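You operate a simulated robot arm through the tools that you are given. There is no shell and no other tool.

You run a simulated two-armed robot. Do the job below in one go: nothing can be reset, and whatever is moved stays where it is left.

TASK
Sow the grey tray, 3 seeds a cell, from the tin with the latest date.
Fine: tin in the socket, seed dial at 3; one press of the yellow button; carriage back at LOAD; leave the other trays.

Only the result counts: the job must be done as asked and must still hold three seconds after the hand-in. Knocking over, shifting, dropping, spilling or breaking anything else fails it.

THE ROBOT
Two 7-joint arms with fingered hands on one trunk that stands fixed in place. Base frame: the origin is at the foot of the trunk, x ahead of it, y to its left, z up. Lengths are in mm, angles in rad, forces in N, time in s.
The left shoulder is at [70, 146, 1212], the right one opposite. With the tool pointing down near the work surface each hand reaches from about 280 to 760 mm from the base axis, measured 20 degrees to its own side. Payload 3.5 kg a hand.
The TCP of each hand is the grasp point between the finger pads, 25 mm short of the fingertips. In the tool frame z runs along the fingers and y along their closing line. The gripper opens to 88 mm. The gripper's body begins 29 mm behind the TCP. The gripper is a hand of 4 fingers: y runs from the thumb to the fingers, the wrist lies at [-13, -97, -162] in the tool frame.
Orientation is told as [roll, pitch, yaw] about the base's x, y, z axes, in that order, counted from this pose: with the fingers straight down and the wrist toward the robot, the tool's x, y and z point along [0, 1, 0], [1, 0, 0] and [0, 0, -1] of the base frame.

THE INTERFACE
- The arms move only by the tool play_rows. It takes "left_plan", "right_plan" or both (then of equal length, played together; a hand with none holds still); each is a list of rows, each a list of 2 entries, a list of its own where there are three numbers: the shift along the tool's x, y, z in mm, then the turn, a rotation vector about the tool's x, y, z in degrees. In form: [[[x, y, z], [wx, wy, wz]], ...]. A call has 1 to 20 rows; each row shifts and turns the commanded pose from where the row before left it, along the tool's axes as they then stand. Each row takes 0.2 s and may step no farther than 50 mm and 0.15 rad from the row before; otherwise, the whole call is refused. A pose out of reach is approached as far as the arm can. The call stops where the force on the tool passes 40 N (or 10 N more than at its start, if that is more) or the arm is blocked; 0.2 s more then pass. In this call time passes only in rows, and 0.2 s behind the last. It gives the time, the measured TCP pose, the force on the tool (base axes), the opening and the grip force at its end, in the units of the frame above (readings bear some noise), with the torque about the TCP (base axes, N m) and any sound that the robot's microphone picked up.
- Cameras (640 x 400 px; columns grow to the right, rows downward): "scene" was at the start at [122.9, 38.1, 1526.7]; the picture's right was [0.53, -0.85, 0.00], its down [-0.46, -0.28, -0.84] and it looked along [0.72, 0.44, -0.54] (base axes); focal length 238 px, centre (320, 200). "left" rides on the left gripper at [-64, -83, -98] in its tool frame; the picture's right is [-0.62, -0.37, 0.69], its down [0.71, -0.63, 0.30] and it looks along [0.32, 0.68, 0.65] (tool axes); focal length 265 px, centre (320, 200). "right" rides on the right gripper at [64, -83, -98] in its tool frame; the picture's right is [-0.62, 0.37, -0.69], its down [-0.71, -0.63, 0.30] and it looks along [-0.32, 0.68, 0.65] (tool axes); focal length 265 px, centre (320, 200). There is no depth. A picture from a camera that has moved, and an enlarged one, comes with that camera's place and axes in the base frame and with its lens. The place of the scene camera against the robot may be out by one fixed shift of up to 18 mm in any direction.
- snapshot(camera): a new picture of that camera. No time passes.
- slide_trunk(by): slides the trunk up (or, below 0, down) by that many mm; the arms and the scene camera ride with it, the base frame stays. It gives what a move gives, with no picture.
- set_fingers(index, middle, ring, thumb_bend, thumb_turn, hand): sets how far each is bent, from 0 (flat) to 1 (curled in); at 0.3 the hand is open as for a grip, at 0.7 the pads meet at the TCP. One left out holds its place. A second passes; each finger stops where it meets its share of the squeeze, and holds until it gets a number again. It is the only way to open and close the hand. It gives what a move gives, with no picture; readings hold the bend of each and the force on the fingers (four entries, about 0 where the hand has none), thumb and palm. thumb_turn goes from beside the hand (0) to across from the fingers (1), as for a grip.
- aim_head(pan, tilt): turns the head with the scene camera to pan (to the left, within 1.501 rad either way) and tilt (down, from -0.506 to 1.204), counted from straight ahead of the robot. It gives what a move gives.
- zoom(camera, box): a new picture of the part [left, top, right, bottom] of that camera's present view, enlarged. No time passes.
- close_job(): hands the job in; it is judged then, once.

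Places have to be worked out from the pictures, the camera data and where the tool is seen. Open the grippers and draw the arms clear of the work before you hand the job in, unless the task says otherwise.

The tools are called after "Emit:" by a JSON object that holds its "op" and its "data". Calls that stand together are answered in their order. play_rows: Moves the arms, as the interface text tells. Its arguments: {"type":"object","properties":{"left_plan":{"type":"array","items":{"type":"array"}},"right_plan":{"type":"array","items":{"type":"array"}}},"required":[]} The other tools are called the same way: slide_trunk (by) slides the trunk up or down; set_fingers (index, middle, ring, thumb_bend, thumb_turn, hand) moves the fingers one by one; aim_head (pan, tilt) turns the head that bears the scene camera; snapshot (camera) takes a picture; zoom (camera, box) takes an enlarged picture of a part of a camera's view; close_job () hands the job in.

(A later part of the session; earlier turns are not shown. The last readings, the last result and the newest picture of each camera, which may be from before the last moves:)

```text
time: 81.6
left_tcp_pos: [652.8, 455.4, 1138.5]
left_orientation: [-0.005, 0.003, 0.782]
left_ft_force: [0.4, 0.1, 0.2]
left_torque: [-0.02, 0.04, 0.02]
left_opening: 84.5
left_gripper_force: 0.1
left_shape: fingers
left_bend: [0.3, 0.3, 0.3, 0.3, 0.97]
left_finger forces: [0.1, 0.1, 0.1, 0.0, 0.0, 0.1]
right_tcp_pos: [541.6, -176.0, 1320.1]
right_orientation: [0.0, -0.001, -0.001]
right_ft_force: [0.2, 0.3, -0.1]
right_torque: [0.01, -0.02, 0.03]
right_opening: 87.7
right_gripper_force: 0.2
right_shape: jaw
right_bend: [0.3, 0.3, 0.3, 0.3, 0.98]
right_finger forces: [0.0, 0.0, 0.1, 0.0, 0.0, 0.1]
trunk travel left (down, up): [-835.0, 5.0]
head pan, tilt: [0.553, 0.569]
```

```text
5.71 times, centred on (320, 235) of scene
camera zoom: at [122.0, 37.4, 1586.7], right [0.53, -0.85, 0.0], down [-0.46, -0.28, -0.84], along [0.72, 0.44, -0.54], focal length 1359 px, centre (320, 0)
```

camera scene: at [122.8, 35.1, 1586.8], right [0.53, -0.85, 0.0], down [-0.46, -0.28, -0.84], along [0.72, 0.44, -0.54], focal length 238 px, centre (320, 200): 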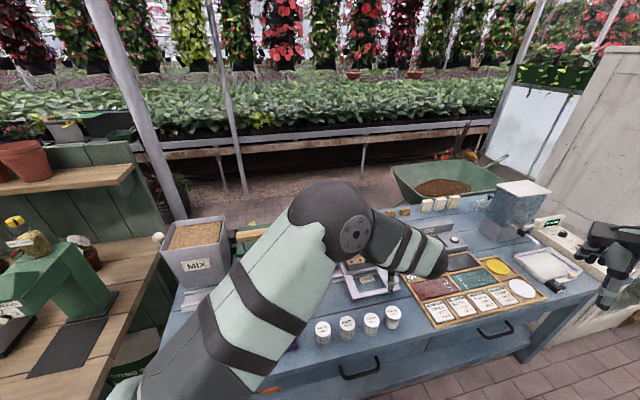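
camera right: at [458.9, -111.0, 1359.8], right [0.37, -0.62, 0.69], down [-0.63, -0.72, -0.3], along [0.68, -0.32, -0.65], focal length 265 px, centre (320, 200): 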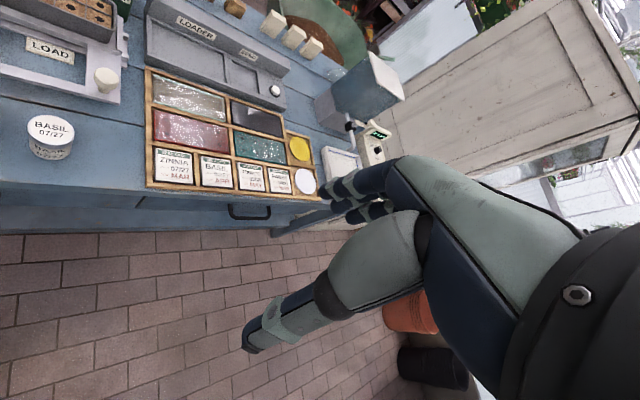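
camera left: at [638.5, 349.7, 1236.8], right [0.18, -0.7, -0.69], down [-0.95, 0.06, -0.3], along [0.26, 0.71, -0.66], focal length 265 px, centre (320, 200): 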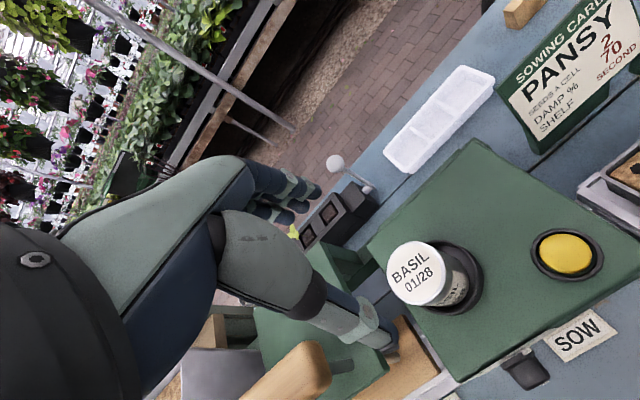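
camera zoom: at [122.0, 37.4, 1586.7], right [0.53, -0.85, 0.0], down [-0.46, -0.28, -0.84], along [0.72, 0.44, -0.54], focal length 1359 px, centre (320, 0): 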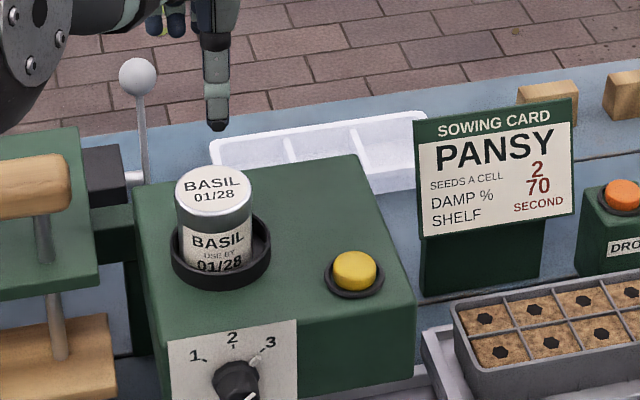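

The tin 01/28 stands upright in the socket and the dial reads 3. Next is the carriage: I move the open hand back to the right, above the carriage, to measure its knob and frame.

Emit:
{"op": "play_rows", "data": {"left_plan": [[[-25, -28, 6], [0, 0, 0]], [[-25, -28, 6], [0, 0, 0]], [[-25, -28, 6], [0, 0, 0]], [[-25, -28, 6], [0, 0, 0]], [[-25, -28, 6], [0, 0, 0]], [[-25, -28, 6], [0, 0, 0]]]}}

Emit:
{"op": "snapshot", "data": {"camera": "left"}}

Emit:
{"op": "zoom", "data": {"camera": "left", "box": [340, 20, 640, 220]}}

Emit:
{"op": "snapshot", "data": {"camera": "scene"}}

```text
time: 83.0
left_tcp_pos: [638.8, 230.7, 1103.8]
left_orientation: [-0.003, 0.004, 0.783]
left_ft_force: [-0.5, 0.4, -0.4]
left_torque: [0.0, 0.0, -0.01]
left_opening: 84.4
left_gripper_force: 0.1
left_shape: fingers
left_bend: [0.3, 0.3, 0.3, 0.3, 0.97]
left_finger forces: [0.0, 0.0, 0.0, 0.1, 0.1, 0.1]
right_tcp_pos: [542.7, -176.2, 1319.2]
right_orientation: [0.002, 0.002, 0.001]
right_ft_force: [-0.4, 0.2, 0.3]
right_torque: [0.01, -0.01, -0.02]
right_opening: 87.4
right_gripper_force: 0.3
right_shape: jaw
right_bend: [0.3, 0.3, 0.3, 0.3, 0.98]
right_finger forces: [0.0, 0.1, 0.0, 0.0, 0.0, 0.0]
trunk travel left (down, up): [-835.0, 5.0]
head pan, tilt: [0.553, 0.569]
```

```text
taken
camera left: at [625.3, 125.1, 1200.9], right [0.18, -0.7, -0.69], down [-0.95, 0.06, -0.3], along [0.25, 0.71, -0.66], focal length 265 px, centre (320, 200)
```

left: 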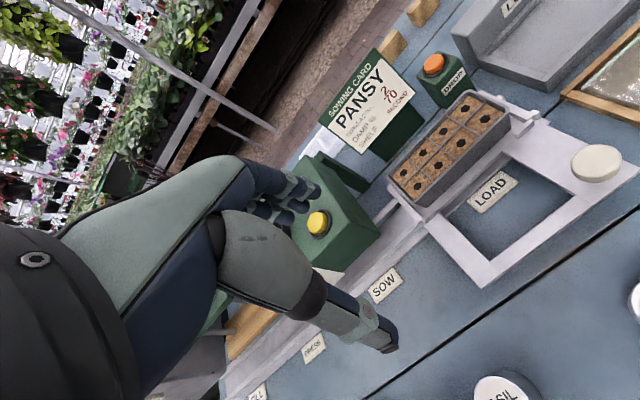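

```text
2.00 times, centred on (490, 120) of left
camera zoom: at [625.3, 125.1, 1200.9], right [0.18, -0.7, -0.69], down [-0.95, 0.06, -0.3], along [0.25, 0.71, -0.66], focal length 531 px, centre (-20, 360)
```

zoom: 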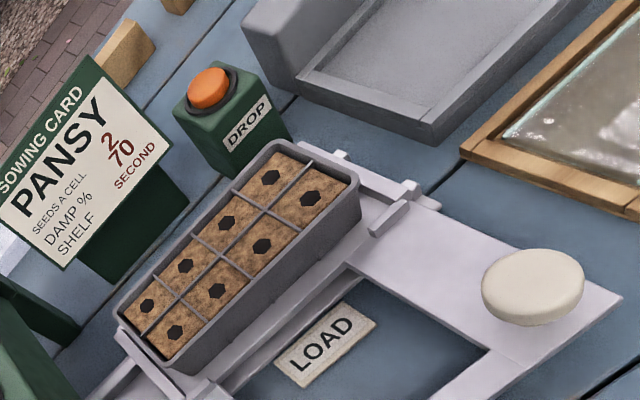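

```text
taken
camera scene: at [123.1, 36.0, 1586.7], right [0.53, -0.85, 0.0], down [-0.46, -0.28, -0.84], along [0.72, 0.44, -0.54], focal length 238 px, centre (320, 200)
```

scene: 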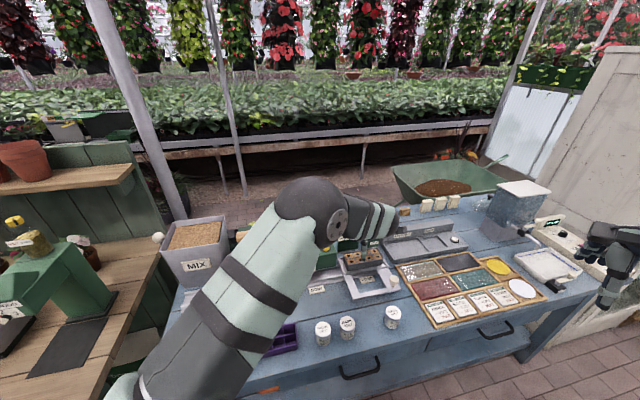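

I place the carriage knob's head at about [771, 120, 863] and the LOAD→SOW travel at about 206 mm along the rail. The knob is far out, so I lower the trunk to extend the reach (the hand stays above everything).

Emit:
{"op": "slide_trunk", "data": {"by": -140}}

Emit:
{"op": "snapshot", "data": {"camera": "scene"}}

Emit:
{"op": "snapshot", "data": {"camera": "left"}}

```text
time: 84.7
left_tcp_pos: [638.8, 230.5, 962.5]
left_orientation: [-0.003, 0.003, 0.781]
left_ft_force: [-0.3, -0.5, 0.5]
left_torque: [0.01, 0.03, 0.0]
left_opening: 84.6
left_gripper_force: 0.1
left_shape: fingers
left_bend: [0.3, 0.3, 0.3, 0.3, 0.97]
left_finger forces: [0.0, 0.1, 0.0, 0.0, 0.1, 0.0]
right_tcp_pos: [542.6, -175.6, 1180.7]
right_orientation: [0.0, 0.0, -0.002]
right_ft_force: [0.4, 0.0, 0.2]
right_torque: [-0.02, -0.02, -0.04]
right_opening: 87.3
right_gripper_force: 0.0
right_shape: jaw
right_bend: [0.3, 0.3, 0.3, 0.3, 0.98]
right_finger forces: [0.0, 0.0, 0.0, 0.0, 0.1, 0.0]
trunk travel left (down, up): [-695.0, 145.0]
head pan, tilt: [0.553, 0.569]
```

```text
taken
camera scene: at [122.8, 37.8, 1446.7], right [0.53, -0.85, 0.0], down [-0.46, -0.28, -0.84], along [0.72, 0.44, -0.54], focal length 238 px, centre (320, 200)
```

scene: 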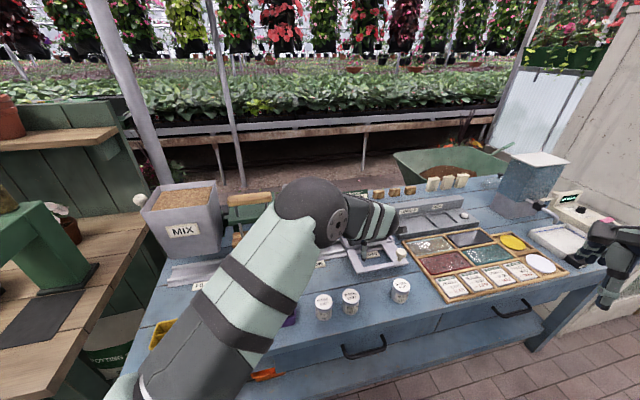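

```text
taken
camera left: at [625.2, 126.6, 1061.1], right [0.17, -0.7, -0.69], down [-0.95, 0.06, -0.3], along [0.26, 0.71, -0.66], focal length 265 px, centre (320, 200)
```

left: 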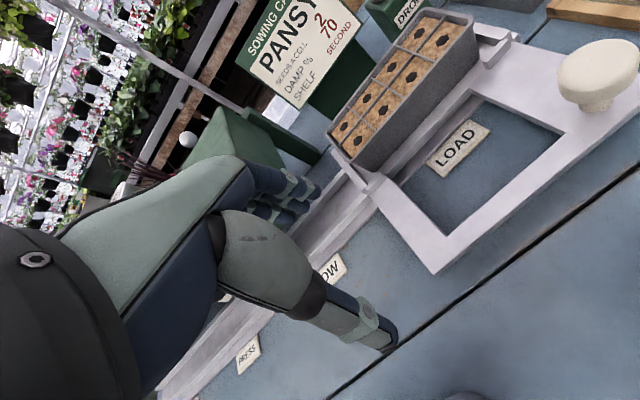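

The trunk lowered without trouble. I zoom in on the carriage frame and knob from this lower viewpoint.

Emit:
{"op": "zoom", "data": {"camera": "left", "box": [330, 20, 640, 280]}}

Emit:
{"op": "zoom", "data": {"camera": "left", "box": [480, 20, 640, 160]}}

```text
1.54 times, centred on (485, 150) of left
camera zoom: at [625.2, 126.6, 1061.1], right [0.17, -0.7, -0.69], down [-0.95, 0.06, -0.3], along [0.26, 0.71, -0.66], focal length 408 px, centre (66, 277)
```

zoom: 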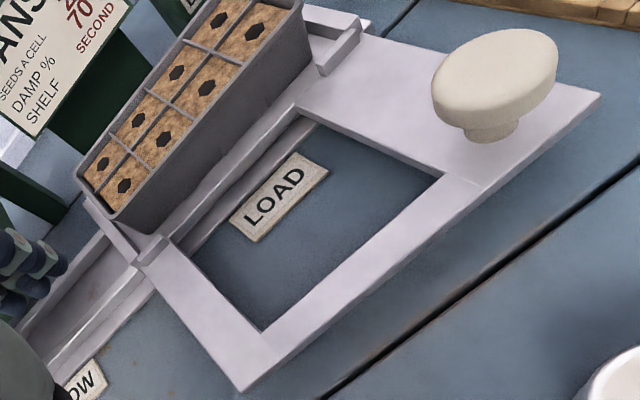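

```text
2.86 times, centred on (560, 90) of left
camera zoom: at [625.2, 126.6, 1061.1], right [0.17, -0.7, -0.69], down [-0.95, 0.06, -0.3], along [0.26, 0.71, -0.66], focal length 758 px, centre (-366, 514)
```

zoom: 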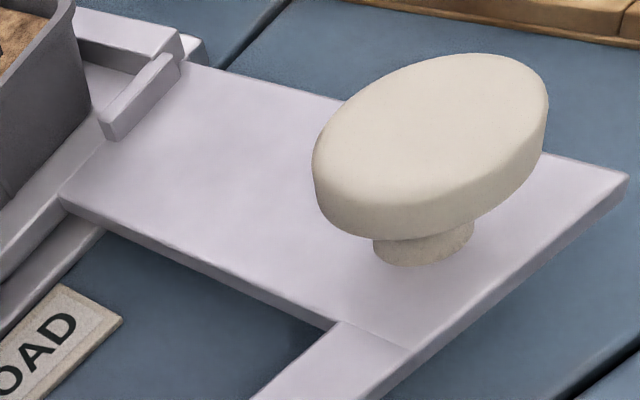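

The knob has a 36 mm disc head on a stem. I turn the hand to yaw 0 and pitch the fingers 25° forward, which gives the extra reach, while staying at this height.

Emit:
{"op": "play_rows", "data": {"left_plan": [[[0, 0, -5], [0, 0, 7.5]], [[0, 0, -5], [0, 0, 7.5]], [[0, 0, -5], [0, 0, 7.5]], [[0, 0, 0], [0, 0, 7.5]], [[0, 0, 0], [0, 0, 7.5]], [[0, 0, 0], [0, 0, 7.5]]]}}

Emit:
{"op": "snapshot", "data": {"camera": "scene"}}

```text
time: 86.1
left_tcp_pos: [640.2, 230.9, 977.7]
left_orientation: [-0.005, 0.0, -0.004]
left_ft_force: [0.2, -0.6, 0.0]
left_torque: [0.01, 0.01, 0.0]
left_opening: 84.7
left_gripper_force: 0.1
left_shape: fingers
left_bend: [0.3, 0.3, 0.3, 0.3, 0.97]
left_finger forces: [0.0, 0.0, 0.0, 0.1, 0.1, 0.0]
right_tcp_pos: [542.9, -175.4, 1179.0]
right_orientation: [-0.001, 0.0, 0.0]
right_ft_force: [0.1, 0.9, 0.2]
right_torque: [0.01, 0.04, -0.01]
right_opening: 87.5
right_gripper_force: 0.1
right_shape: jaw
right_bend: [0.3, 0.3, 0.3, 0.3, 0.98]
right_finger forces: [0.0, 0.0, 0.1, 0.1, 0.0, 0.0]
trunk travel left (down, up): [-695.0, 145.0]
head pan, tilt: [0.553, 0.569]
```

```text
taken
camera scene: at [123.0, 38.7, 1446.6], right [0.53, -0.85, 0.0], down [-0.46, -0.28, -0.84], along [0.72, 0.44, -0.54], focal length 238 px, centre (320, 200)
```

scene: 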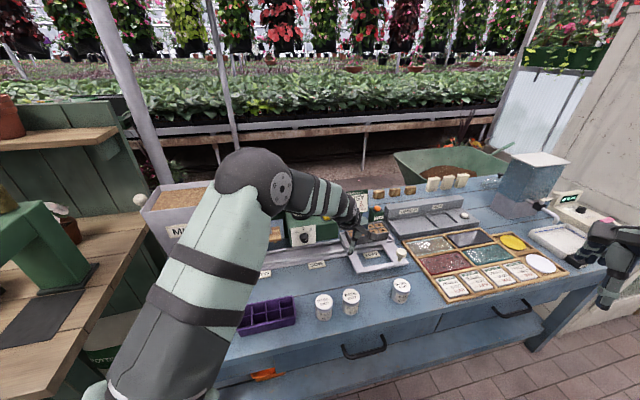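

Yaw 0 is fine. Now the 25° forward pitch.

Emit:
{"op": "play_rows", "data": {"left_plan": [[[0, 0, 0], [-8.3, 0, 0]], [[0, 0, 0], [-8.3, 0, 0]], [[0, 0, 0], [-8.4, 0, 0]]]}}

Emit:
{"op": "set_fingers", "data": {"hand": "left", "index": 0.7, "middle": 0.7, "ring": 0.7, "thumb_bend": 0.7}}

Emit:
{"op": "snapshot", "data": {"camera": "left"}}

Emit:
{"op": "zoom", "data": {"camera": "scene", "box": [280, 170, 460, 310]}}

```text
time: 86.9
left_tcp_pos: [639.7, 231.2, 976.1]
left_orientation: [-0.004, -0.436, -0.002]
left_ft_force: [0.7, -0.3, -0.1]
left_torque: [0.0, 0.0, -0.03]
left_opening: 84.7
left_gripper_force: 0.1
left_shape: fingers
left_bend: [0.3, 0.3, 0.3, 0.3, 0.97]
left_finger forces: [0.1, 0.0, 0.0, 0.0, 0.0, 0.0]
right_tcp_pos: [542.3, -174.1, 1181.1]
right_orientation: [0.001, 0.001, 0.001]
right_ft_force: [-0.3, 0.0, 0.2]
right_torque: [0.01, 0.0, 0.01]
right_opening: 87.6
right_gripper_force: 0.0
right_shape: jaw
right_bend: [0.3, 0.3, 0.3, 0.3, 0.98]
right_finger forces: [0.1, 0.0, 0.0, 0.1, 0.0, 0.1]
trunk travel left (down, up): [-695.0, 145.0]
head pan, tilt: [0.553, 0.569]
```

```text
time: 87.9
left_tcp_pos: [640.2, 231.9, 978.2]
left_orientation: [-0.003, -0.435, 0.0]
left_ft_force: [0.8, -0.3, -0.1]
left_torque: [0.02, -0.02, 0.0]
left_opening: 0.1
left_gripper_force: 0.1
left_shape: fingers
left_bend: [0.7, 0.7, 0.7, 0.7, 0.97]
left_finger forces: [0.2, 0.0, 0.0, 0.0, 0.0, 0.1]
right_tcp_pos: [542.2, -175.8, 1180.0]
right_orientation: [0.002, 0.002, -0.001]
right_ft_force: [-0.1, 0.1, -0.3]
right_torque: [0.01, 0.0, 0.0]
right_opening: 87.5
right_gripper_force: 0.1
right_shape: jaw
right_bend: [0.3, 0.3, 0.3, 0.3, 0.98]
right_finger forces: [0.0, 0.0, 0.1, 0.1, 0.1, 0.0]
trunk travel left (down, up): [-695.0, 145.0]
head pan, tilt: [0.553, 0.569]
```

```text
taken
camera left: at [522.1, 166.7, 1031.1], right [-0.04, -0.62, -0.78], down [-0.44, 0.71, -0.55], along [0.9, 0.32, -0.31], focal length 265 px, centre (320, 200)
```

left: 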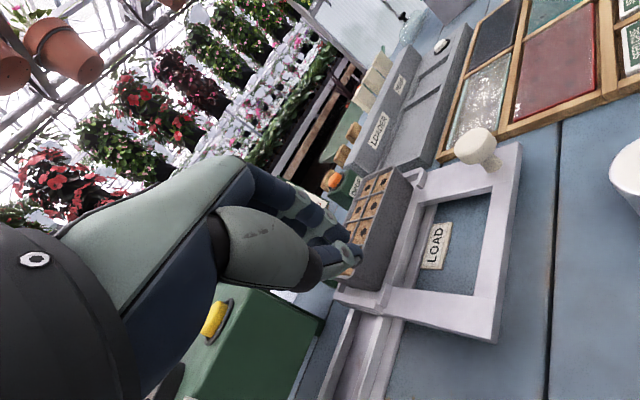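

```text
2.86 times, centred on (370, 240) of scene
camera zoom: at [123.0, 38.0, 1446.7], right [0.53, -0.85, 0.0], down [-0.46, -0.28, -0.84], along [0.72, 0.44, -0.54], focal length 680 px, centre (177, 86)
```

zoom: 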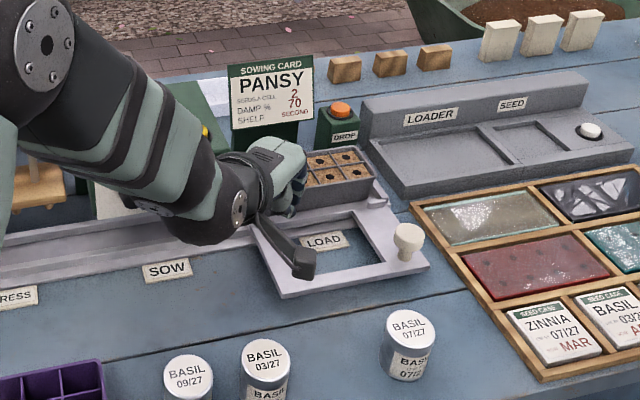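

Fingers are pinched into a pusher, hand pitched 25° and clear. I now move it out to the right side of the knob, still 60 mm above it.

Emit:
{"op": "play_rows", "data": {"left_plan": [[[-33.1, 19.3, 18.3], [0, 0, 0]], [[-33.1, 19.3, 18.3], [0, 0, 0]], [[-33.1, 19.3, 18.3], [0, 0, 0]], [[-33.1, 19.3, 18.3], [0, 0, 0]], [[-33.1, 19.3, 18.3], [0, 0, 0]]]}}

Emit:
{"op": "snapshot", "data": {"camera": "left"}}

Emit:
{"op": "zoom", "data": {"camera": "scene", "box": [280, 170, 460, 310]}}

```text
time: 89.1
left_tcp_pos: [764.6, 61.2, 932.5]
left_orientation: [-0.004, -0.432, -0.002]
left_ft_force: [0.2, 0.4, 1.3]
left_torque: [0.03, 0.04, 0.01]
left_opening: 0.3
left_gripper_force: 0.1
left_shape: fingers
left_bend: [0.7, 0.7, 0.7, 0.7, 0.97]
left_finger forces: [0.0, 0.0, 0.1, 0.1, 0.0, 0.1]
right_tcp_pos: [544.1, -177.5, 1178.7]
right_orientation: [0.003, 0.002, 0.002]
right_ft_force: [0.1, -0.2, 0.9]
right_torque: [-0.03, 0.0, -0.01]
right_opening: 87.6
right_gripper_force: 0.0
right_shape: jaw
right_bend: [0.3, 0.3, 0.3, 0.3, 0.98]
right_finger forces: [0.0, 0.1, 0.0, 0.1, 0.0, 0.0]
trunk travel left (down, up): [-695.0, 145.0]
head pan, tilt: [0.553, 0.569]
```

```text
taken
camera left: at [647.2, -2.4, 986.9], right [-0.05, -0.62, -0.78], down [-0.44, 0.71, -0.54], along [0.9, 0.32, -0.31], focal length 265 px, centre (320, 200)
```

left: 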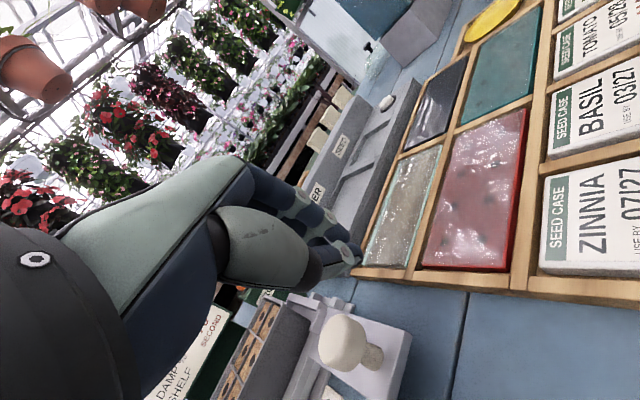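

```text
2.86 times, centred on (370, 240) of scene
camera zoom: at [124.5, 36.6, 1446.6], right [0.53, -0.85, 0.0], down [-0.46, -0.28, -0.84], along [0.72, 0.44, -0.54], focal length 680 px, centre (177, 86)
```

zoom: 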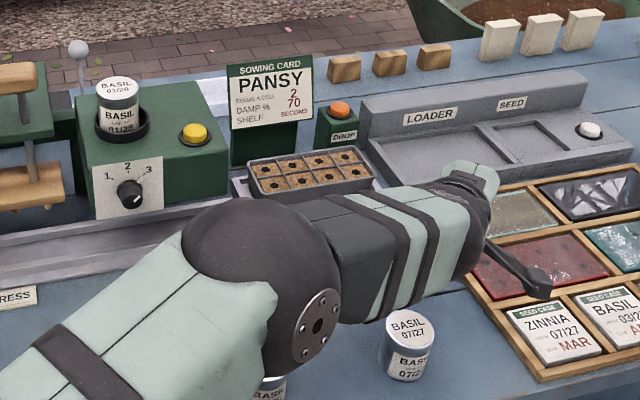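

I'm in reach to the right of the knob, with the knob visible to the left of the pinched fingers. I descend to TCP z 880, so the fingertips come to the height of the knob's head, above the seed-case tray's rim.

Emit:
{"op": "play_rows", "data": {"left_plan": [[[0, -7.4, 15.9], [0, 0, 0]], [[0, -7.4, 15.9], [0, 0, 0]], [[0, -7.4, 15.9], [0, 0, 0]]]}}

Emit:
{"op": "snapshot", "data": {"camera": "left"}}

Emit:
{"op": "zoom", "data": {"camera": "left", "box": [260, 180, 460, 400]}}

Emit:
{"op": "zoom", "data": {"camera": "right", "box": [0, 0, 200, 200]}}

```text
time: 89.9
left_tcp_pos: [765.2, 63.2, 883.1]
left_orientation: [-0.005, -0.436, -0.003]
left_ft_force: [-0.3, 0.1, 0.5]
left_torque: [0.03, 0.03, 0.01]
left_opening: 0.2
left_gripper_force: 0.0
left_shape: fingers
left_bend: [0.7, 0.7, 0.7, 0.7, 0.97]
left_finger forces: [0.1, 0.0, 0.1, 0.1, 0.0, 0.1]
right_tcp_pos: [543.3, -176.3, 1180.5]
right_orientation: [0.0, 0.0, 0.002]
right_ft_force: [-0.8, 0.1, -0.9]
right_torque: [-0.03, 0.01, 0.01]
right_opening: 87.7
right_gripper_force: 0.1
right_shape: jaw
right_bend: [0.3, 0.3, 0.3, 0.3, 0.98]
right_finger forces: [0.0, 0.0, 0.0, 0.0, 0.0, 0.1]
trunk travel left (down, up): [-695.0, 145.0]
head pan, tilt: [0.553, 0.569]
```

```text
taken
camera left: at [647.4, -0.5, 936.5], right [-0.04, -0.62, -0.78], down [-0.44, 0.71, -0.55], along [0.9, 0.32, -0.31], focal length 265 px, centre (320, 200)
```

left: 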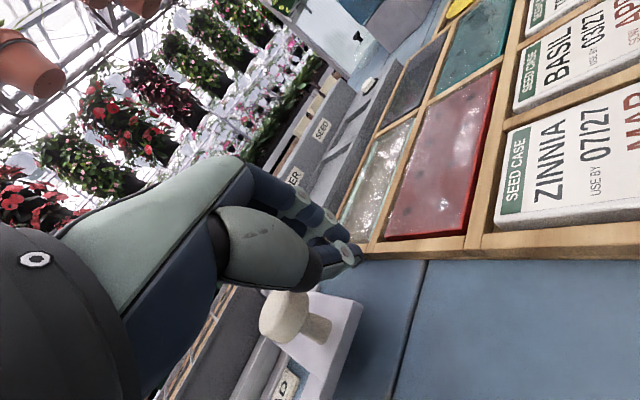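

```text
1.82 times, centred on (360, 290) of left
camera zoom: at [647.4, -0.5, 936.5], right [-0.04, -0.62, -0.78], down [-0.44, 0.71, -0.55], along [0.9, 0.32, -0.31], focal length 483 px, centre (247, 36)
```

zoom: 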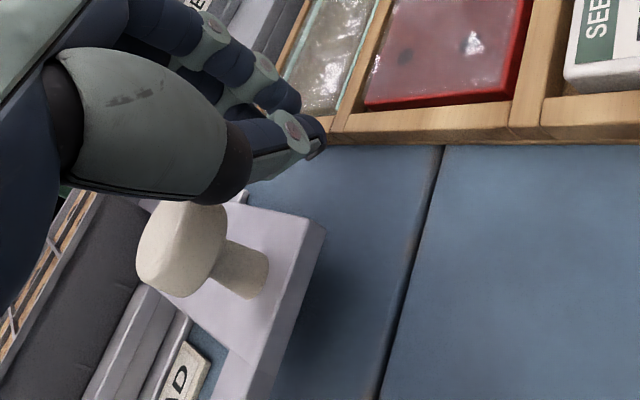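

```text
2.00 times, centred on (100, 100) of right
camera zoom: at [458.7, -110.8, 1280.1], right [0.37, -0.62, 0.69], down [-0.63, -0.71, -0.3], along [0.68, -0.32, -0.65], focal length 531 px, centre (760, 400)
```

zoom: 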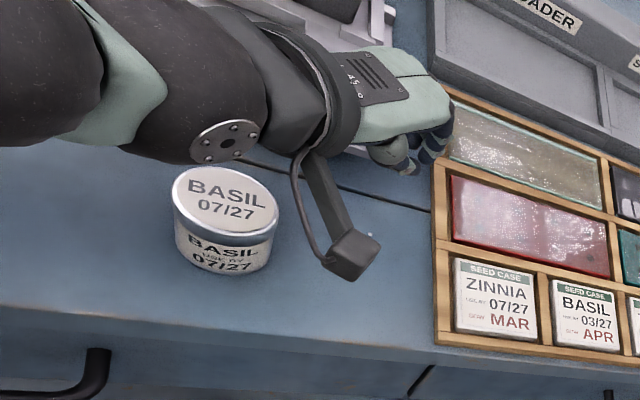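

The knob is just left of the pinched fingers, and the wood tray and the 07/27 tin are clear. I begin pushing along the rail direction (toward SOW) in small steps to make contact.

Emit:
{"op": "play_rows", "data": {"left_plan": [[[3.5, -3.2, -1.5], [0, 0, 0]], [[3.5, -3.2, -1.5], [0, 0, 0]], [[3.5, -3.2, -1.5], [0, 0, 0]], [[3.5, -3.2, -1.5], [0, 0, 0]]]}}

Emit:
{"op": "zoom", "data": {"camera": "left", "box": [220, 180, 460, 400]}}

Emit:
{"op": "zoom", "data": {"camera": "right", "box": [0, 0, 200, 200]}}

```text
time: 90.9
left_tcp_pos: [751.7, 77.5, 883.4]
left_orientation: [-0.005, -0.437, -0.004]
left_ft_force: [0.9, -2.1, 0.3]
left_torque: [-0.04, -0.02, -0.04]
left_opening: 0.1
left_gripper_force: 1.0
left_shape: fingers
left_bend: [0.7, 0.7, 0.69, 0.7, 0.97]
left_finger forces: [0.1, 0.0, 1.8, 0.0, 0.1, 0.0]
right_tcp_pos: [542.7, -175.4, 1180.1]
right_orientation: [0.0, -0.001, 0.002]
right_ft_force: [-0.7, 0.2, -0.6]
right_torque: [0.02, 0.01, -0.01]
right_opening: 87.5
right_gripper_force: 0.0
right_shape: jaw
right_bend: [0.3, 0.3, 0.3, 0.3, 0.98]
right_finger forces: [0.0, 0.0, 0.0, 0.1, 0.0, 0.0]
trunk travel left (down, up): [-695.0, 145.0]
head pan, tilt: [0.553, 0.569]
```

```text
1.82 times, centred on (340, 290) of left
camera zoom: at [633.6, 13.1, 937.3], right [-0.04, -0.62, -0.78], down [-0.44, 0.71, -0.55], along [0.9, 0.32, -0.31], focal length 483 px, centre (284, 36)
```

zoom: 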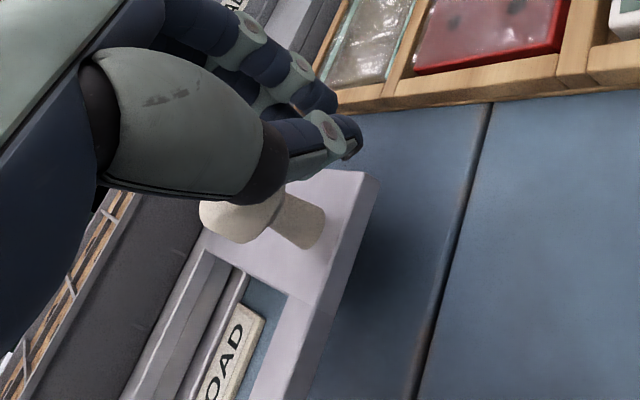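

```text
2.00 times, centred on (100, 100) of right
camera zoom: at [458.9, -111.8, 1280.0], right [0.37, -0.62, 0.69], down [-0.63, -0.71, -0.3], along [0.68, -0.32, -0.65], focal length 531 px, centre (760, 400)
```

zoom: 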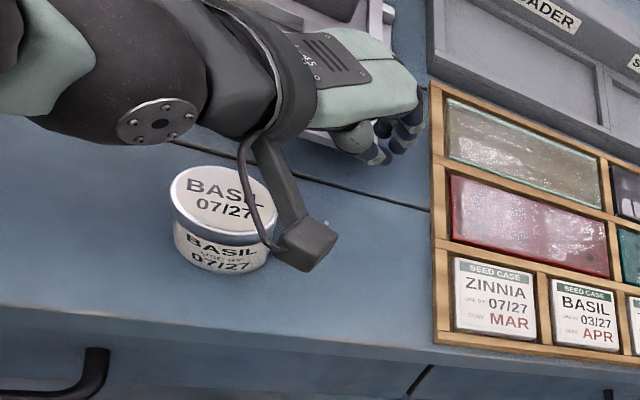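

Contact is made (ring finger 1.8 N, reaction along −y). I push on along the rail in 8 mm steps.

Emit:
{"op": "play_rows", "data": {"left_plan": [[[5.66, -5.13, -2.39], [0, 0, 0]], [[5.66, -5.13, -2.39], [0, 0, 0]], [[5.66, -5.13, -2.39], [0, 0, 0]], [[5.66, -5.13, -2.39], [0, 0, 0]], [[5.66, -5.13, -2.39], [0, 0, 0]]]}}

Emit:
{"op": "snapshot", "data": {"camera": "left"}}

Emit:
{"op": "zoom", "data": {"camera": "right", "box": [0, 0, 200, 200]}}

Emit:
{"op": "zoom", "data": {"camera": "scene", "box": [250, 170, 450, 310]}}

```text
time: 92.1
left_tcp_pos: [723.2, 107.2, 883.7]
left_orientation: [-0.004, -0.438, -0.002]
left_ft_force: [-1.7, -2.1, 1.7]
left_torque: [0.03, 0.03, 0.01]
left_opening: 0.0
left_gripper_force: 1.9
left_shape: fingers
left_bend: [0.7, 0.7, 0.71, 0.7, 0.97]
left_finger forces: [0.0, 0.1, 3.3, 0.1, 0.0, 0.0]
right_tcp_pos: [540.5, -175.6, 1180.0]
right_orientation: [-0.001, -0.002, 0.001]
right_ft_force: [0.2, -0.2, -0.4]
right_torque: [0.01, 0.01, 0.0]
right_opening: 87.8
right_gripper_force: 0.1
right_shape: jaw
right_bend: [0.3, 0.3, 0.3, 0.3, 0.98]
right_finger forces: [0.0, 0.0, 0.0, 0.1, 0.1, 0.1]
trunk travel left (down, up): [-695.0, 145.0]
head pan, tilt: [0.553, 0.569]
```

```text
taken
camera left: at [604.6, 43.3, 937.8], right [-0.04, -0.62, -0.78], down [-0.44, 0.71, -0.55], along [0.9, 0.32, -0.31], focal length 265 px, centre (320, 200)
```

left: 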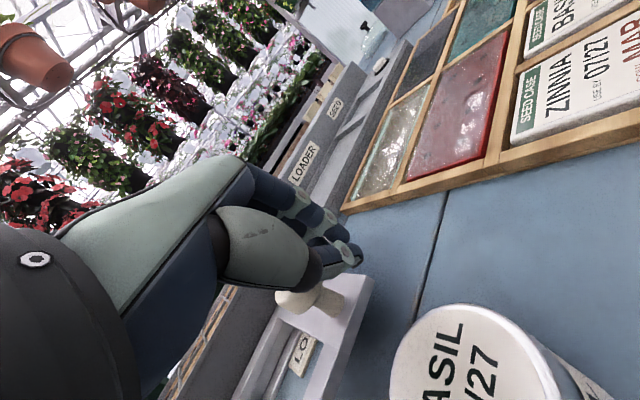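

```text
2.00 times, centred on (100, 100) of right
camera zoom: at [457.9, -111.3, 1280.4], right [0.37, -0.62, 0.69], down [-0.63, -0.71, -0.3], along [0.68, -0.32, -0.65], focal length 531 px, centre (760, 400)
```

zoom: 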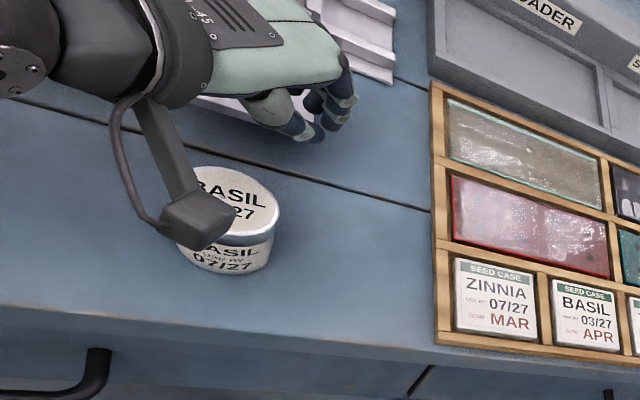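

```text
2.86 times, centred on (350, 240) of scene
camera zoom: at [122.1, 37.6, 1446.7], right [0.53, -0.85, 0.0], down [-0.46, -0.28, -0.84], along [0.72, 0.44, -0.54], focal length 680 px, centre (234, 86)
```

zoom: 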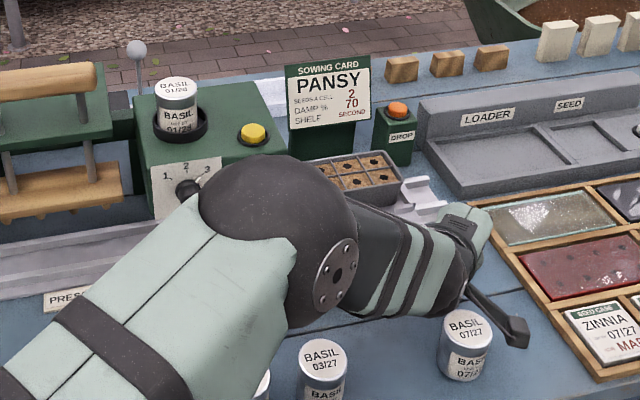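

The carriage slides easily (about 3 N) and is leaving LOAD. I continue pushing 80 mm in 10 mm steps.

Emit:
{"op": "play_rows", "data": {"left_plan": [[[7.07, -6.41, -2.99], [0, 0, 0]], [[7.07, -6.41, -2.99], [0, 0, 0]], [[7.07, -6.41, -2.99], [0, 0, 0]], [[7.07, -6.41, -2.99], [0, 0, 0]], [[7.07, -6.41, -2.99], [0, 0, 0]], [[7.07, -6.41, -2.99], [0, 0, 0]], [[7.07, -6.41, -2.99], [0, 0, 0]], [[7.07, -6.41, -2.99], [0, 0, 0]]]}}

Emit:
{"op": "snapshot", "data": {"camera": "left"}}

Emit:
{"op": "snapshot", "data": {"camera": "scene"}}

Emit:
{"op": "snapshot", "data": {"camera": "right"}}

```text
time: 93.9
left_tcp_pos: [664.9, 164.3, 883.5]
left_orientation: [-0.008, -0.434, -0.002]
left_ft_force: [-0.8, -3.3, -0.3]
left_torque: [-0.03, 0.01, 0.0]
left_opening: 0.0
left_gripper_force: 1.3
left_shape: fingers
left_bend: [0.7, 0.7, 0.71, 0.7, 0.97]
left_finger forces: [0.0, 0.1, 3.0, 0.0, 0.0, 0.0]
right_tcp_pos: [541.8, -176.1, 1179.0]
right_orientation: [0.0, 0.001, -0.001]
right_ft_force: [-0.3, -0.4, -0.1]
right_torque: [0.0, -0.01, 0.04]
right_opening: 87.3
right_gripper_force: 0.0
right_shape: jaw
right_bend: [0.3, 0.3, 0.3, 0.3, 0.98]
right_finger forces: [0.0, 0.0, 0.0, 0.1, 0.1, 0.0]
trunk travel left (down, up): [-695.0, 145.0]
head pan, tilt: [0.553, 0.569]
```

```text
taken
camera left: at [547.5, 100.1, 937.4], right [-0.04, -0.62, -0.78], down [-0.44, 0.71, -0.54], along [0.9, 0.32, -0.31], focal length 265 px, centre (320, 200)
```

left: 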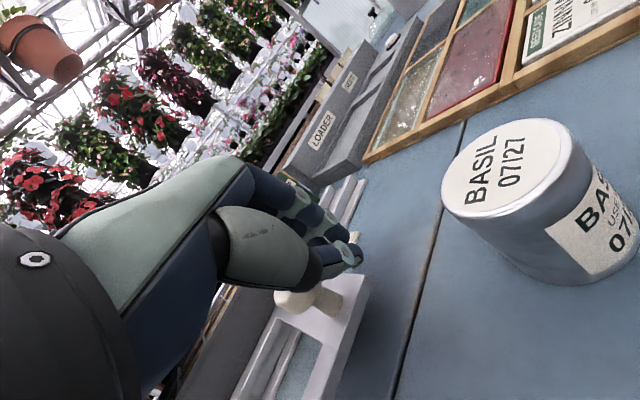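

```text
taken
camera scene: at [122.4, 37.5, 1446.7], right [0.53, -0.85, 0.0], down [-0.46, -0.28, -0.84], along [0.72, 0.44, -0.54], focal length 238 px, centre (320, 200)
```

scene: 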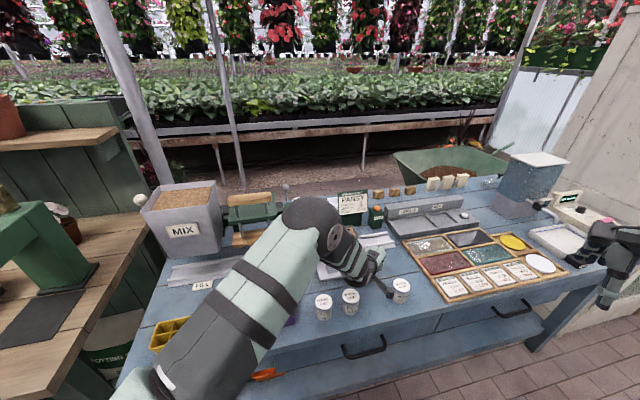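

```text
taken
camera right: at [458.2, -111.5, 1280.2], right [0.37, -0.62, 0.69], down [-0.63, -0.71, -0.3], along [0.68, -0.32, -0.65], focal length 265 px, centre (320, 200)
```

right: 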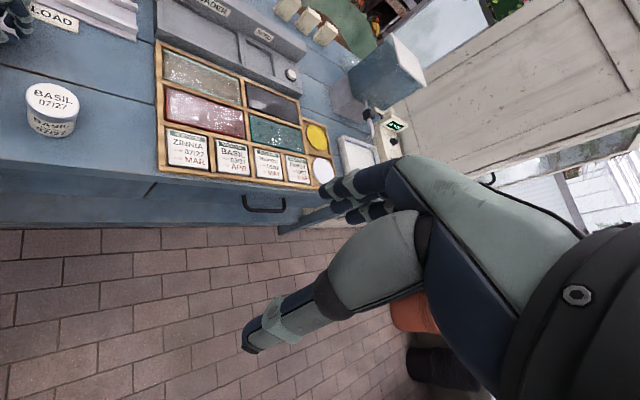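

About 124 mm of the 206 mm are done with low force. I push another 60 mm.

Emit:
{"op": "play_rows", "data": {"left_plan": [[[7.07, -6.41, -2.99], [0, 0, 0]], [[7.07, -6.41, -2.99], [0, 0, 0]], [[7.07, -6.41, -2.99], [0, 0, 0]], [[7.07, -6.41, -2.99], [0, 0, 0]], [[7.07, -6.41, -2.99], [0, 0, 0]], [[7.07, -6.41, -2.99], [0, 0, 0]]]}}

Emit:
{"op": "snapshot", "data": {"camera": "left"}}

Emit:
{"op": "snapshot", "data": {"camera": "scene"}}

```text
time: 95.3
left_tcp_pos: [623.8, 206.8, 885.1]
left_orientation: [-0.004, -0.436, -0.003]
left_ft_force: [-1.8, -4.0, -0.6]
left_torque: [0.01, -0.01, 0.01]
left_opening: 0.0
left_gripper_force: 2.3
left_shape: fingers
left_bend: [0.7, 0.7, 0.71, 0.7, 0.97]
left_finger forces: [0.0, 0.1, 4.3, 0.0, 0.0, 0.0]
right_tcp_pos: [541.2, -175.3, 1181.1]
right_orientation: [0.001, 0.001, -0.001]
right_ft_force: [0.2, 0.3, -0.4]
right_torque: [-0.02, 0.0, 0.0]
right_opening: 87.9
right_gripper_force: 0.0
right_shape: jaw
right_bend: [0.3, 0.3, 0.3, 0.3, 0.98]
right_finger forces: [0.0, 0.0, 0.0, 0.1, 0.0, 0.0]
trunk travel left (down, up): [-695.0, 145.0]
head pan, tilt: [0.553, 0.569]
```

```text
taken
camera left: at [505.2, 143.0, 937.4], right [-0.04, -0.62, -0.78], down [-0.44, 0.71, -0.55], along [0.9, 0.32, -0.31], focal length 265 px, centre (320, 200)
```

left: 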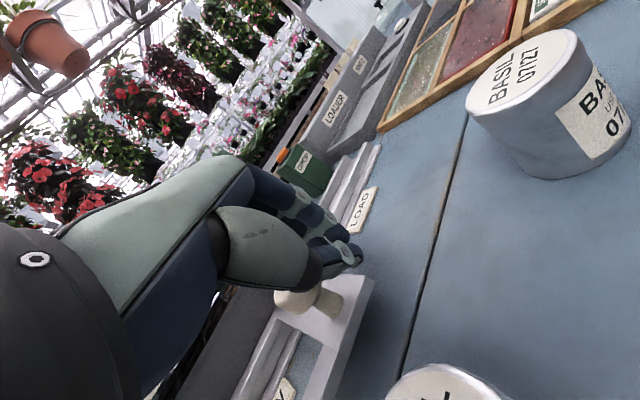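

```text
taken
camera scene: at [122.1, 37.4, 1446.8], right [0.53, -0.85, 0.0], down [-0.46, -0.28, -0.84], along [0.72, 0.44, -0.54], focal length 238 px, centre (320, 200)
```

scene: 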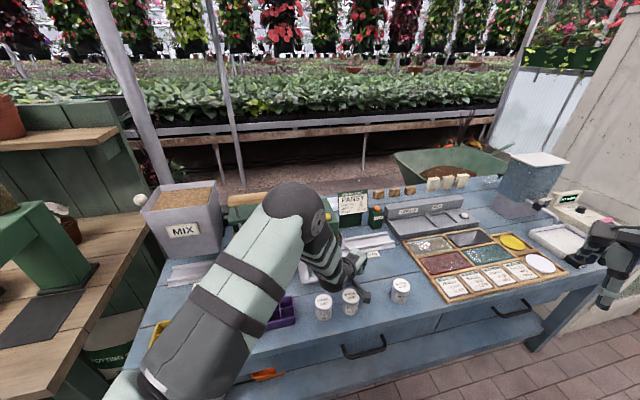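

About 182 mm travelled. I zoom in to compare the SOW label's place in the frame window with how LOAD sat in it.

Emit:
{"op": "zoom", "data": {"camera": "left", "box": [220, 260, 420, 400]}}

Emit:
{"op": "zoom", "data": {"camera": "scene", "box": [270, 200, 400, 290]}}

```text
2.86 times, centred on (320, 330) of left
camera zoom: at [505.2, 143.0, 937.4], right [-0.04, -0.62, -0.78], down [-0.44, 0.71, -0.55], along [0.9, 0.32, -0.31], focal length 758 px, centre (320, -171)
```

zoom: 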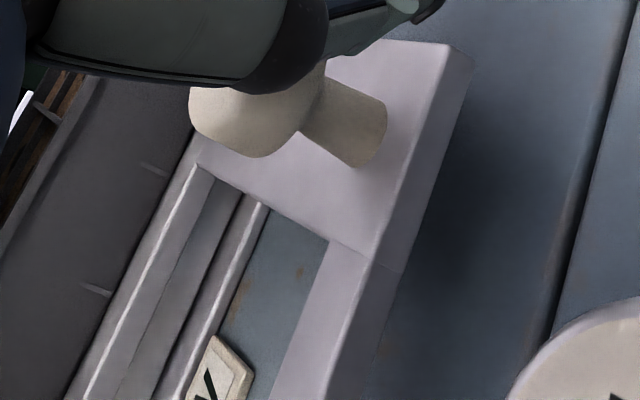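

```text
4.44 times, centred on (335, 245) of scene
camera zoom: at [122.1, 37.4, 1446.8], right [0.53, -0.85, 0.0], down [-0.46, -0.28, -0.84], along [0.72, 0.44, -0.54], focal length 1057 px, centre (253, 0)
```

zoom: 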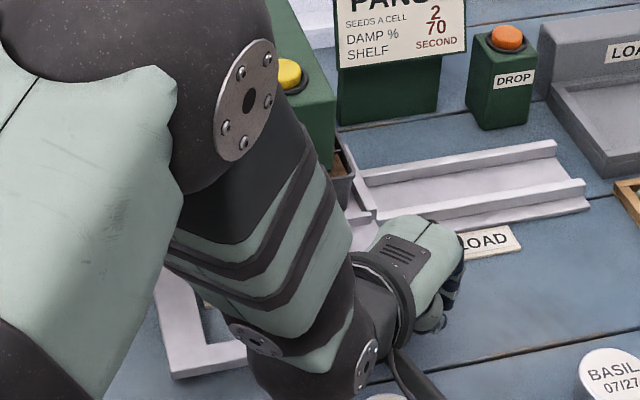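

By the label's place in the frame window the carriage still needs about 24.5 mm, matching the 206 mm estimate. I push that remaining distance in fine steps.

Emit:
{"op": "play_rows", "data": {"left_plan": [[[4.3, -3.9, -1.82], [0, 0, 0]], [[4.3, -3.9, -1.82], [0, 0, 0]], [[4.3, -3.9, -1.82], [0, 0, 0]], [[4.3, -3.9, -1.82], [0, 0, 0]]]}}

Emit:
{"op": "zoom", "data": {"camera": "left", "box": [220, 260, 420, 400]}}

Emit:
{"op": "snapshot", "data": {"camera": "scene"}}

```text
time: 96.3
left_tcp_pos: [606.2, 224.5, 884.6]
left_orientation: [-0.005, -0.436, -0.003]
left_ft_force: [1.0, -0.7, -0.1]
left_torque: [-0.01, -0.01, -0.05]
left_opening: 0.2
left_gripper_force: 0.5
left_shape: fingers
left_bend: [0.7, 0.7, 0.69, 0.7, 0.97]
left_finger forces: [0.1, 0.1, 0.8, 0.0, 0.0, 0.0]
right_tcp_pos: [543.4, -175.2, 1179.5]
right_orientation: [0.0, 0.0, -0.001]
right_ft_force: [0.7, -0.5, -0.8]
right_torque: [0.0, 0.01, 0.01]
right_opening: 87.4
right_gripper_force: 0.1
right_shape: jaw
right_bend: [0.3, 0.3, 0.3, 0.3, 0.98]
right_finger forces: [0.0, 0.0, 0.0, 0.1, 0.1, 0.0]
trunk travel left (down, up): [-695.0, 145.0]
head pan, tilt: [0.553, 0.569]
```

```text
2.86 times, centred on (320, 330) of left
camera zoom: at [488.9, 160.7, 937.4], right [-0.04, -0.62, -0.78], down [-0.44, 0.71, -0.54], along [0.9, 0.32, -0.31], focal length 758 px, centre (320, -171)
```

zoom: 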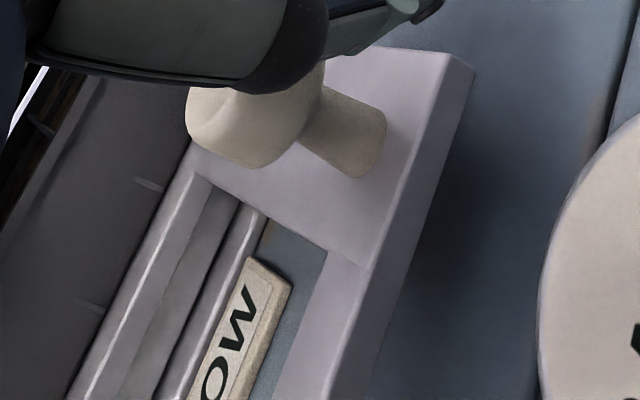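

```text
taken
camera scene: at [123.2, 37.9, 1446.6], right [0.53, -0.85, 0.0], down [-0.46, -0.28, -0.84], along [0.72, 0.44, -0.54], focal length 238 px, centre (320, 200)
```

scene: 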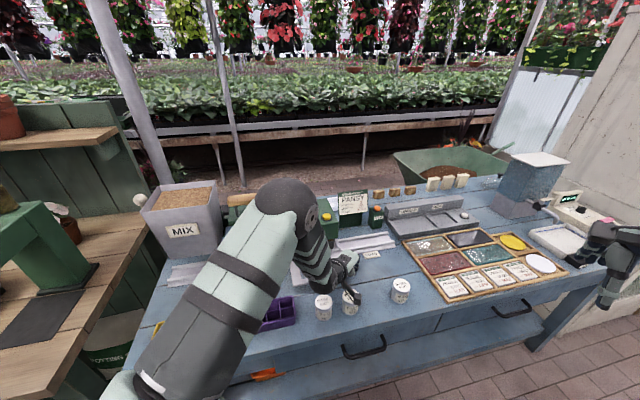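

The carriage sits at SOW: the SOW label is in the same place in the window as LOAD was, within 1–2 mm. I back the fingers off the knob and rise.

Emit:
{"op": "play_rows", "data": {"left_plan": [[[-7, 6.4, 3], [0, 0, 0]], [[-7, 6.4, 3], [0, 0, 0]], [[0, 12.7, -27.2], [0, 0, 0]], [[0, 16.9, -36.2], [0, 0, 0]], [[0, 16.9, -36.2], [0, 0, 0]]]}}

Emit:
{"op": "snapshot", "data": {"camera": "left"}}

Emit:
{"op": "snapshot", "data": {"camera": "scene"}}

```text
time: 97.5
left_tcp_pos: [622.3, 210.5, 993.8]
left_orientation: [-0.004, -0.436, -0.001]
left_ft_force: [-1.3, -0.2, 0.2]
left_torque: [0.01, 0.0, 0.02]
left_opening: 0.0
left_gripper_force: 0.0
left_shape: fingers
left_bend: [0.7, 0.7, 0.7, 0.7, 0.97]
left_finger forces: [0.0, 0.0, 0.0, 0.0, 0.1, 0.1]
right_tcp_pos: [541.3, -177.4, 1179.0]
right_orientation: [0.001, -0.004, -0.001]
right_ft_force: [-0.8, 1.1, -0.5]
right_torque: [-0.03, -0.03, 0.0]
right_opening: 87.6
right_gripper_force: 0.0
right_shape: jaw
right_bend: [0.3, 0.3, 0.3, 0.3, 0.98]
right_finger forces: [0.0, 0.0, 0.0, 0.0, 0.0, 0.0]
trunk travel left (down, up): [-695.0, 145.0]
head pan, tilt: [0.553, 0.569]
```

```text
taken
camera left: at [504.0, 146.7, 1048.7], right [-0.04, -0.62, -0.78], down [-0.44, 0.71, -0.55], along [0.9, 0.32, -0.31], focal length 265 px, centre (320, 200)
```

left: 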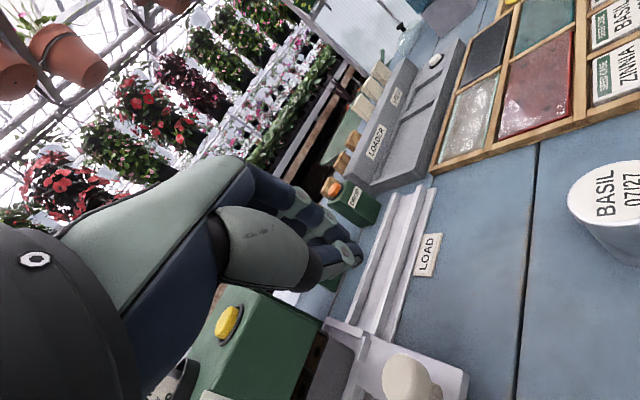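

```text
taken
camera scene: at [121.7, 37.5, 1446.7], right [0.53, -0.85, 0.0], down [-0.46, -0.28, -0.84], along [0.72, 0.44, -0.54], focal length 238 px, centre (320, 200)
```

scene: 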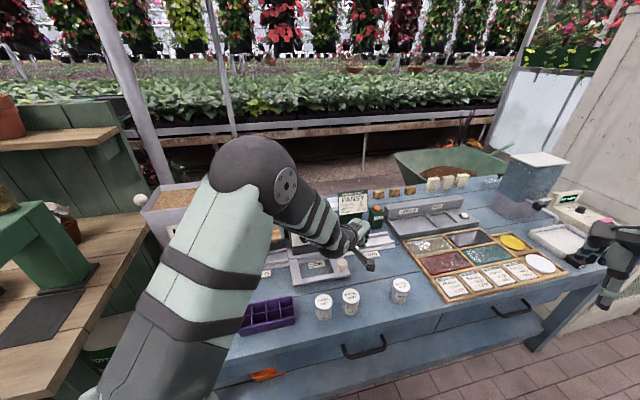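

I zoom in to verify the tray's position under the seeder and the SOW label in the window.

Emit:
{"op": "zoom", "data": {"camera": "scene", "box": [270, 215, 390, 295]}}

Emit:
{"op": "zoom", "data": {"camera": "left", "box": [180, 270, 440, 400]}}

```text
5.00 times, centred on (330, 255) of scene
camera zoom: at [121.7, 37.5, 1446.7], right [0.53, -0.85, 0.0], down [-0.46, -0.28, -0.84], along [0.72, 0.44, -0.54], focal length 1189 px, centre (270, -75)
```

zoom: 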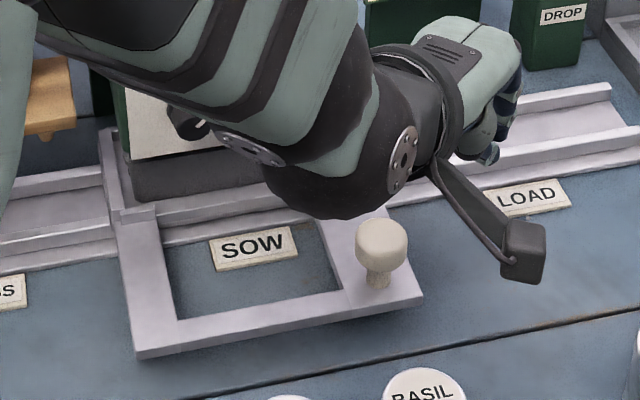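

```text
2.46 times, centred on (310, 335) of left
camera zoom: at [504.0, 146.7, 1048.7], right [-0.04, -0.62, -0.78], down [-0.44, 0.71, -0.55], along [0.9, 0.32, -0.31], focal length 653 px, centre (345, -132)
```

zoom: 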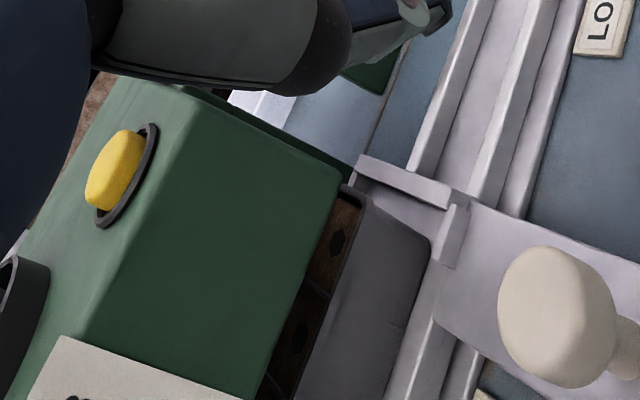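

SOW is centred in the window and the tray is under the seeder. Now the yellow button: I rise, straighten the hand to vertical, yaw to 20°, and curl index and ring so that middle and thumb form a single pressing tip.

Emit:
{"op": "play_rows", "data": {"left_plan": [[[0, 14.8, -31.7], [0, 0, 0]], [[0, 14.8, -31.7], [0, 0, 0]], [[0, 0, 0], [8.33, 0, 0]], [[0, 0, 0], [8.33, 0, 0]], [[0, 0, 0], [8.33, 0, 0]], [[0, 0, 0], [0, 0, -6.7]], [[0, 0, 0], [0, 0, -6.7]], [[0, 0, 0], [0, 0, -6.7]]]}}

Emit:
{"op": "set_fingers", "data": {"hand": "left", "index": 1.0, "ring": 1.0, "middle": 0.7, "thumb_bend": 0.7}}

Emit:
{"op": "snapshot", "data": {"camera": "left"}}

Emit:
{"op": "snapshot", "data": {"camera": "scene"}}

```text
time: 99.3
left_tcp_pos: [621.7, 210.6, 1063.6]
left_orientation: [-0.005, 0.003, 0.349]
left_ft_force: [-0.9, 0.0, 0.7]
left_torque: [-0.02, -0.05, 0.0]
left_opening: 0.1
left_gripper_force: 0.0
left_shape: fingers
left_bend: [0.7, 0.7, 0.7, 0.7, 0.97]
left_finger forces: [0.1, 0.0, 0.1, 0.0, 0.1, 0.1]
right_tcp_pos: [542.6, -175.5, 1179.3]
right_orientation: [0.0, 0.001, -0.001]
right_ft_force: [-0.6, -0.1, -0.1]
right_torque: [-0.01, 0.03, -0.01]
right_opening: 87.3
right_gripper_force: 0.2
right_shape: jaw
right_bend: [0.3, 0.3, 0.3, 0.3, 0.98]
right_finger forces: [0.1, 0.1, 0.0, 0.0, 0.0, 0.1]
trunk travel left (down, up): [-695.0, 145.0]
head pan, tilt: [0.553, 0.569]
```

```text
time: 100.3
left_tcp_pos: [620.2, 210.1, 1061.4]
left_orientation: [-0.002, 0.001, 0.347]
left_ft_force: [0.1, -0.1, -0.1]
left_torque: [0.0, 0.01, -0.02]
left_opening: 2.9
left_gripper_force: 0.1
left_shape: fingers
left_bend: [0.82, 0.7, 1.0, 0.66, 0.97]
left_finger forces: [0.0, 0.0, 0.0, 0.0, 0.0, 0.0]
right_tcp_pos: [542.7, -175.8, 1178.7]
right_orientation: [-0.001, 0.0, 0.0]
right_ft_force: [-0.3, -0.1, -0.2]
right_torque: [0.05, -0.05, 0.01]
right_opening: 87.7
right_gripper_force: 0.1
right_shape: jaw
right_bend: [0.3, 0.3, 0.3, 0.3, 0.98]
right_finger forces: [0.1, 0.0, 0.0, 0.1, 0.0, 0.0]
trunk travel left (down, up): [-695.0, 145.0]
head pan, tilt: [0.553, 0.569]
```

```text
taken
camera left: at [564.5, 122.3, 1161.1], right [-0.14, -0.71, -0.69], down [-0.84, 0.46, -0.31], along [0.53, 0.53, -0.66], focal length 265 px, centre (320, 200)
```

left: 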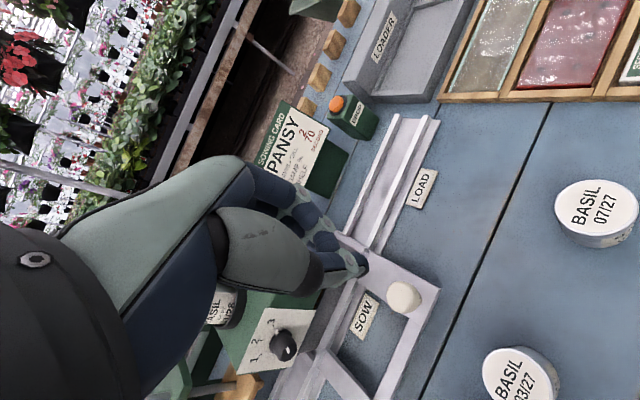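

```text
taken
camera scene: at [123.0, 37.9, 1446.7], right [0.53, -0.85, 0.0], down [-0.46, -0.28, -0.84], along [0.72, 0.44, -0.54], focal length 238 px, centre (320, 200)
```

scene: 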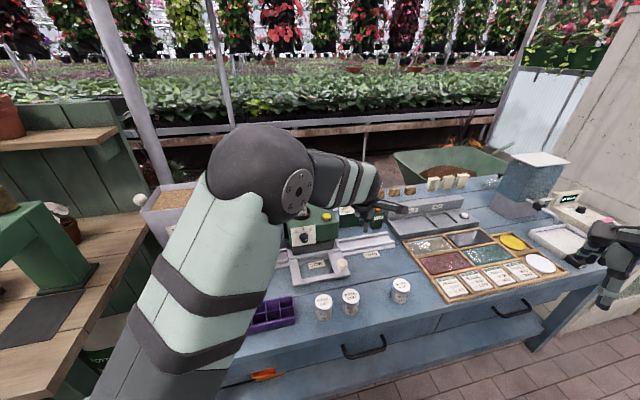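

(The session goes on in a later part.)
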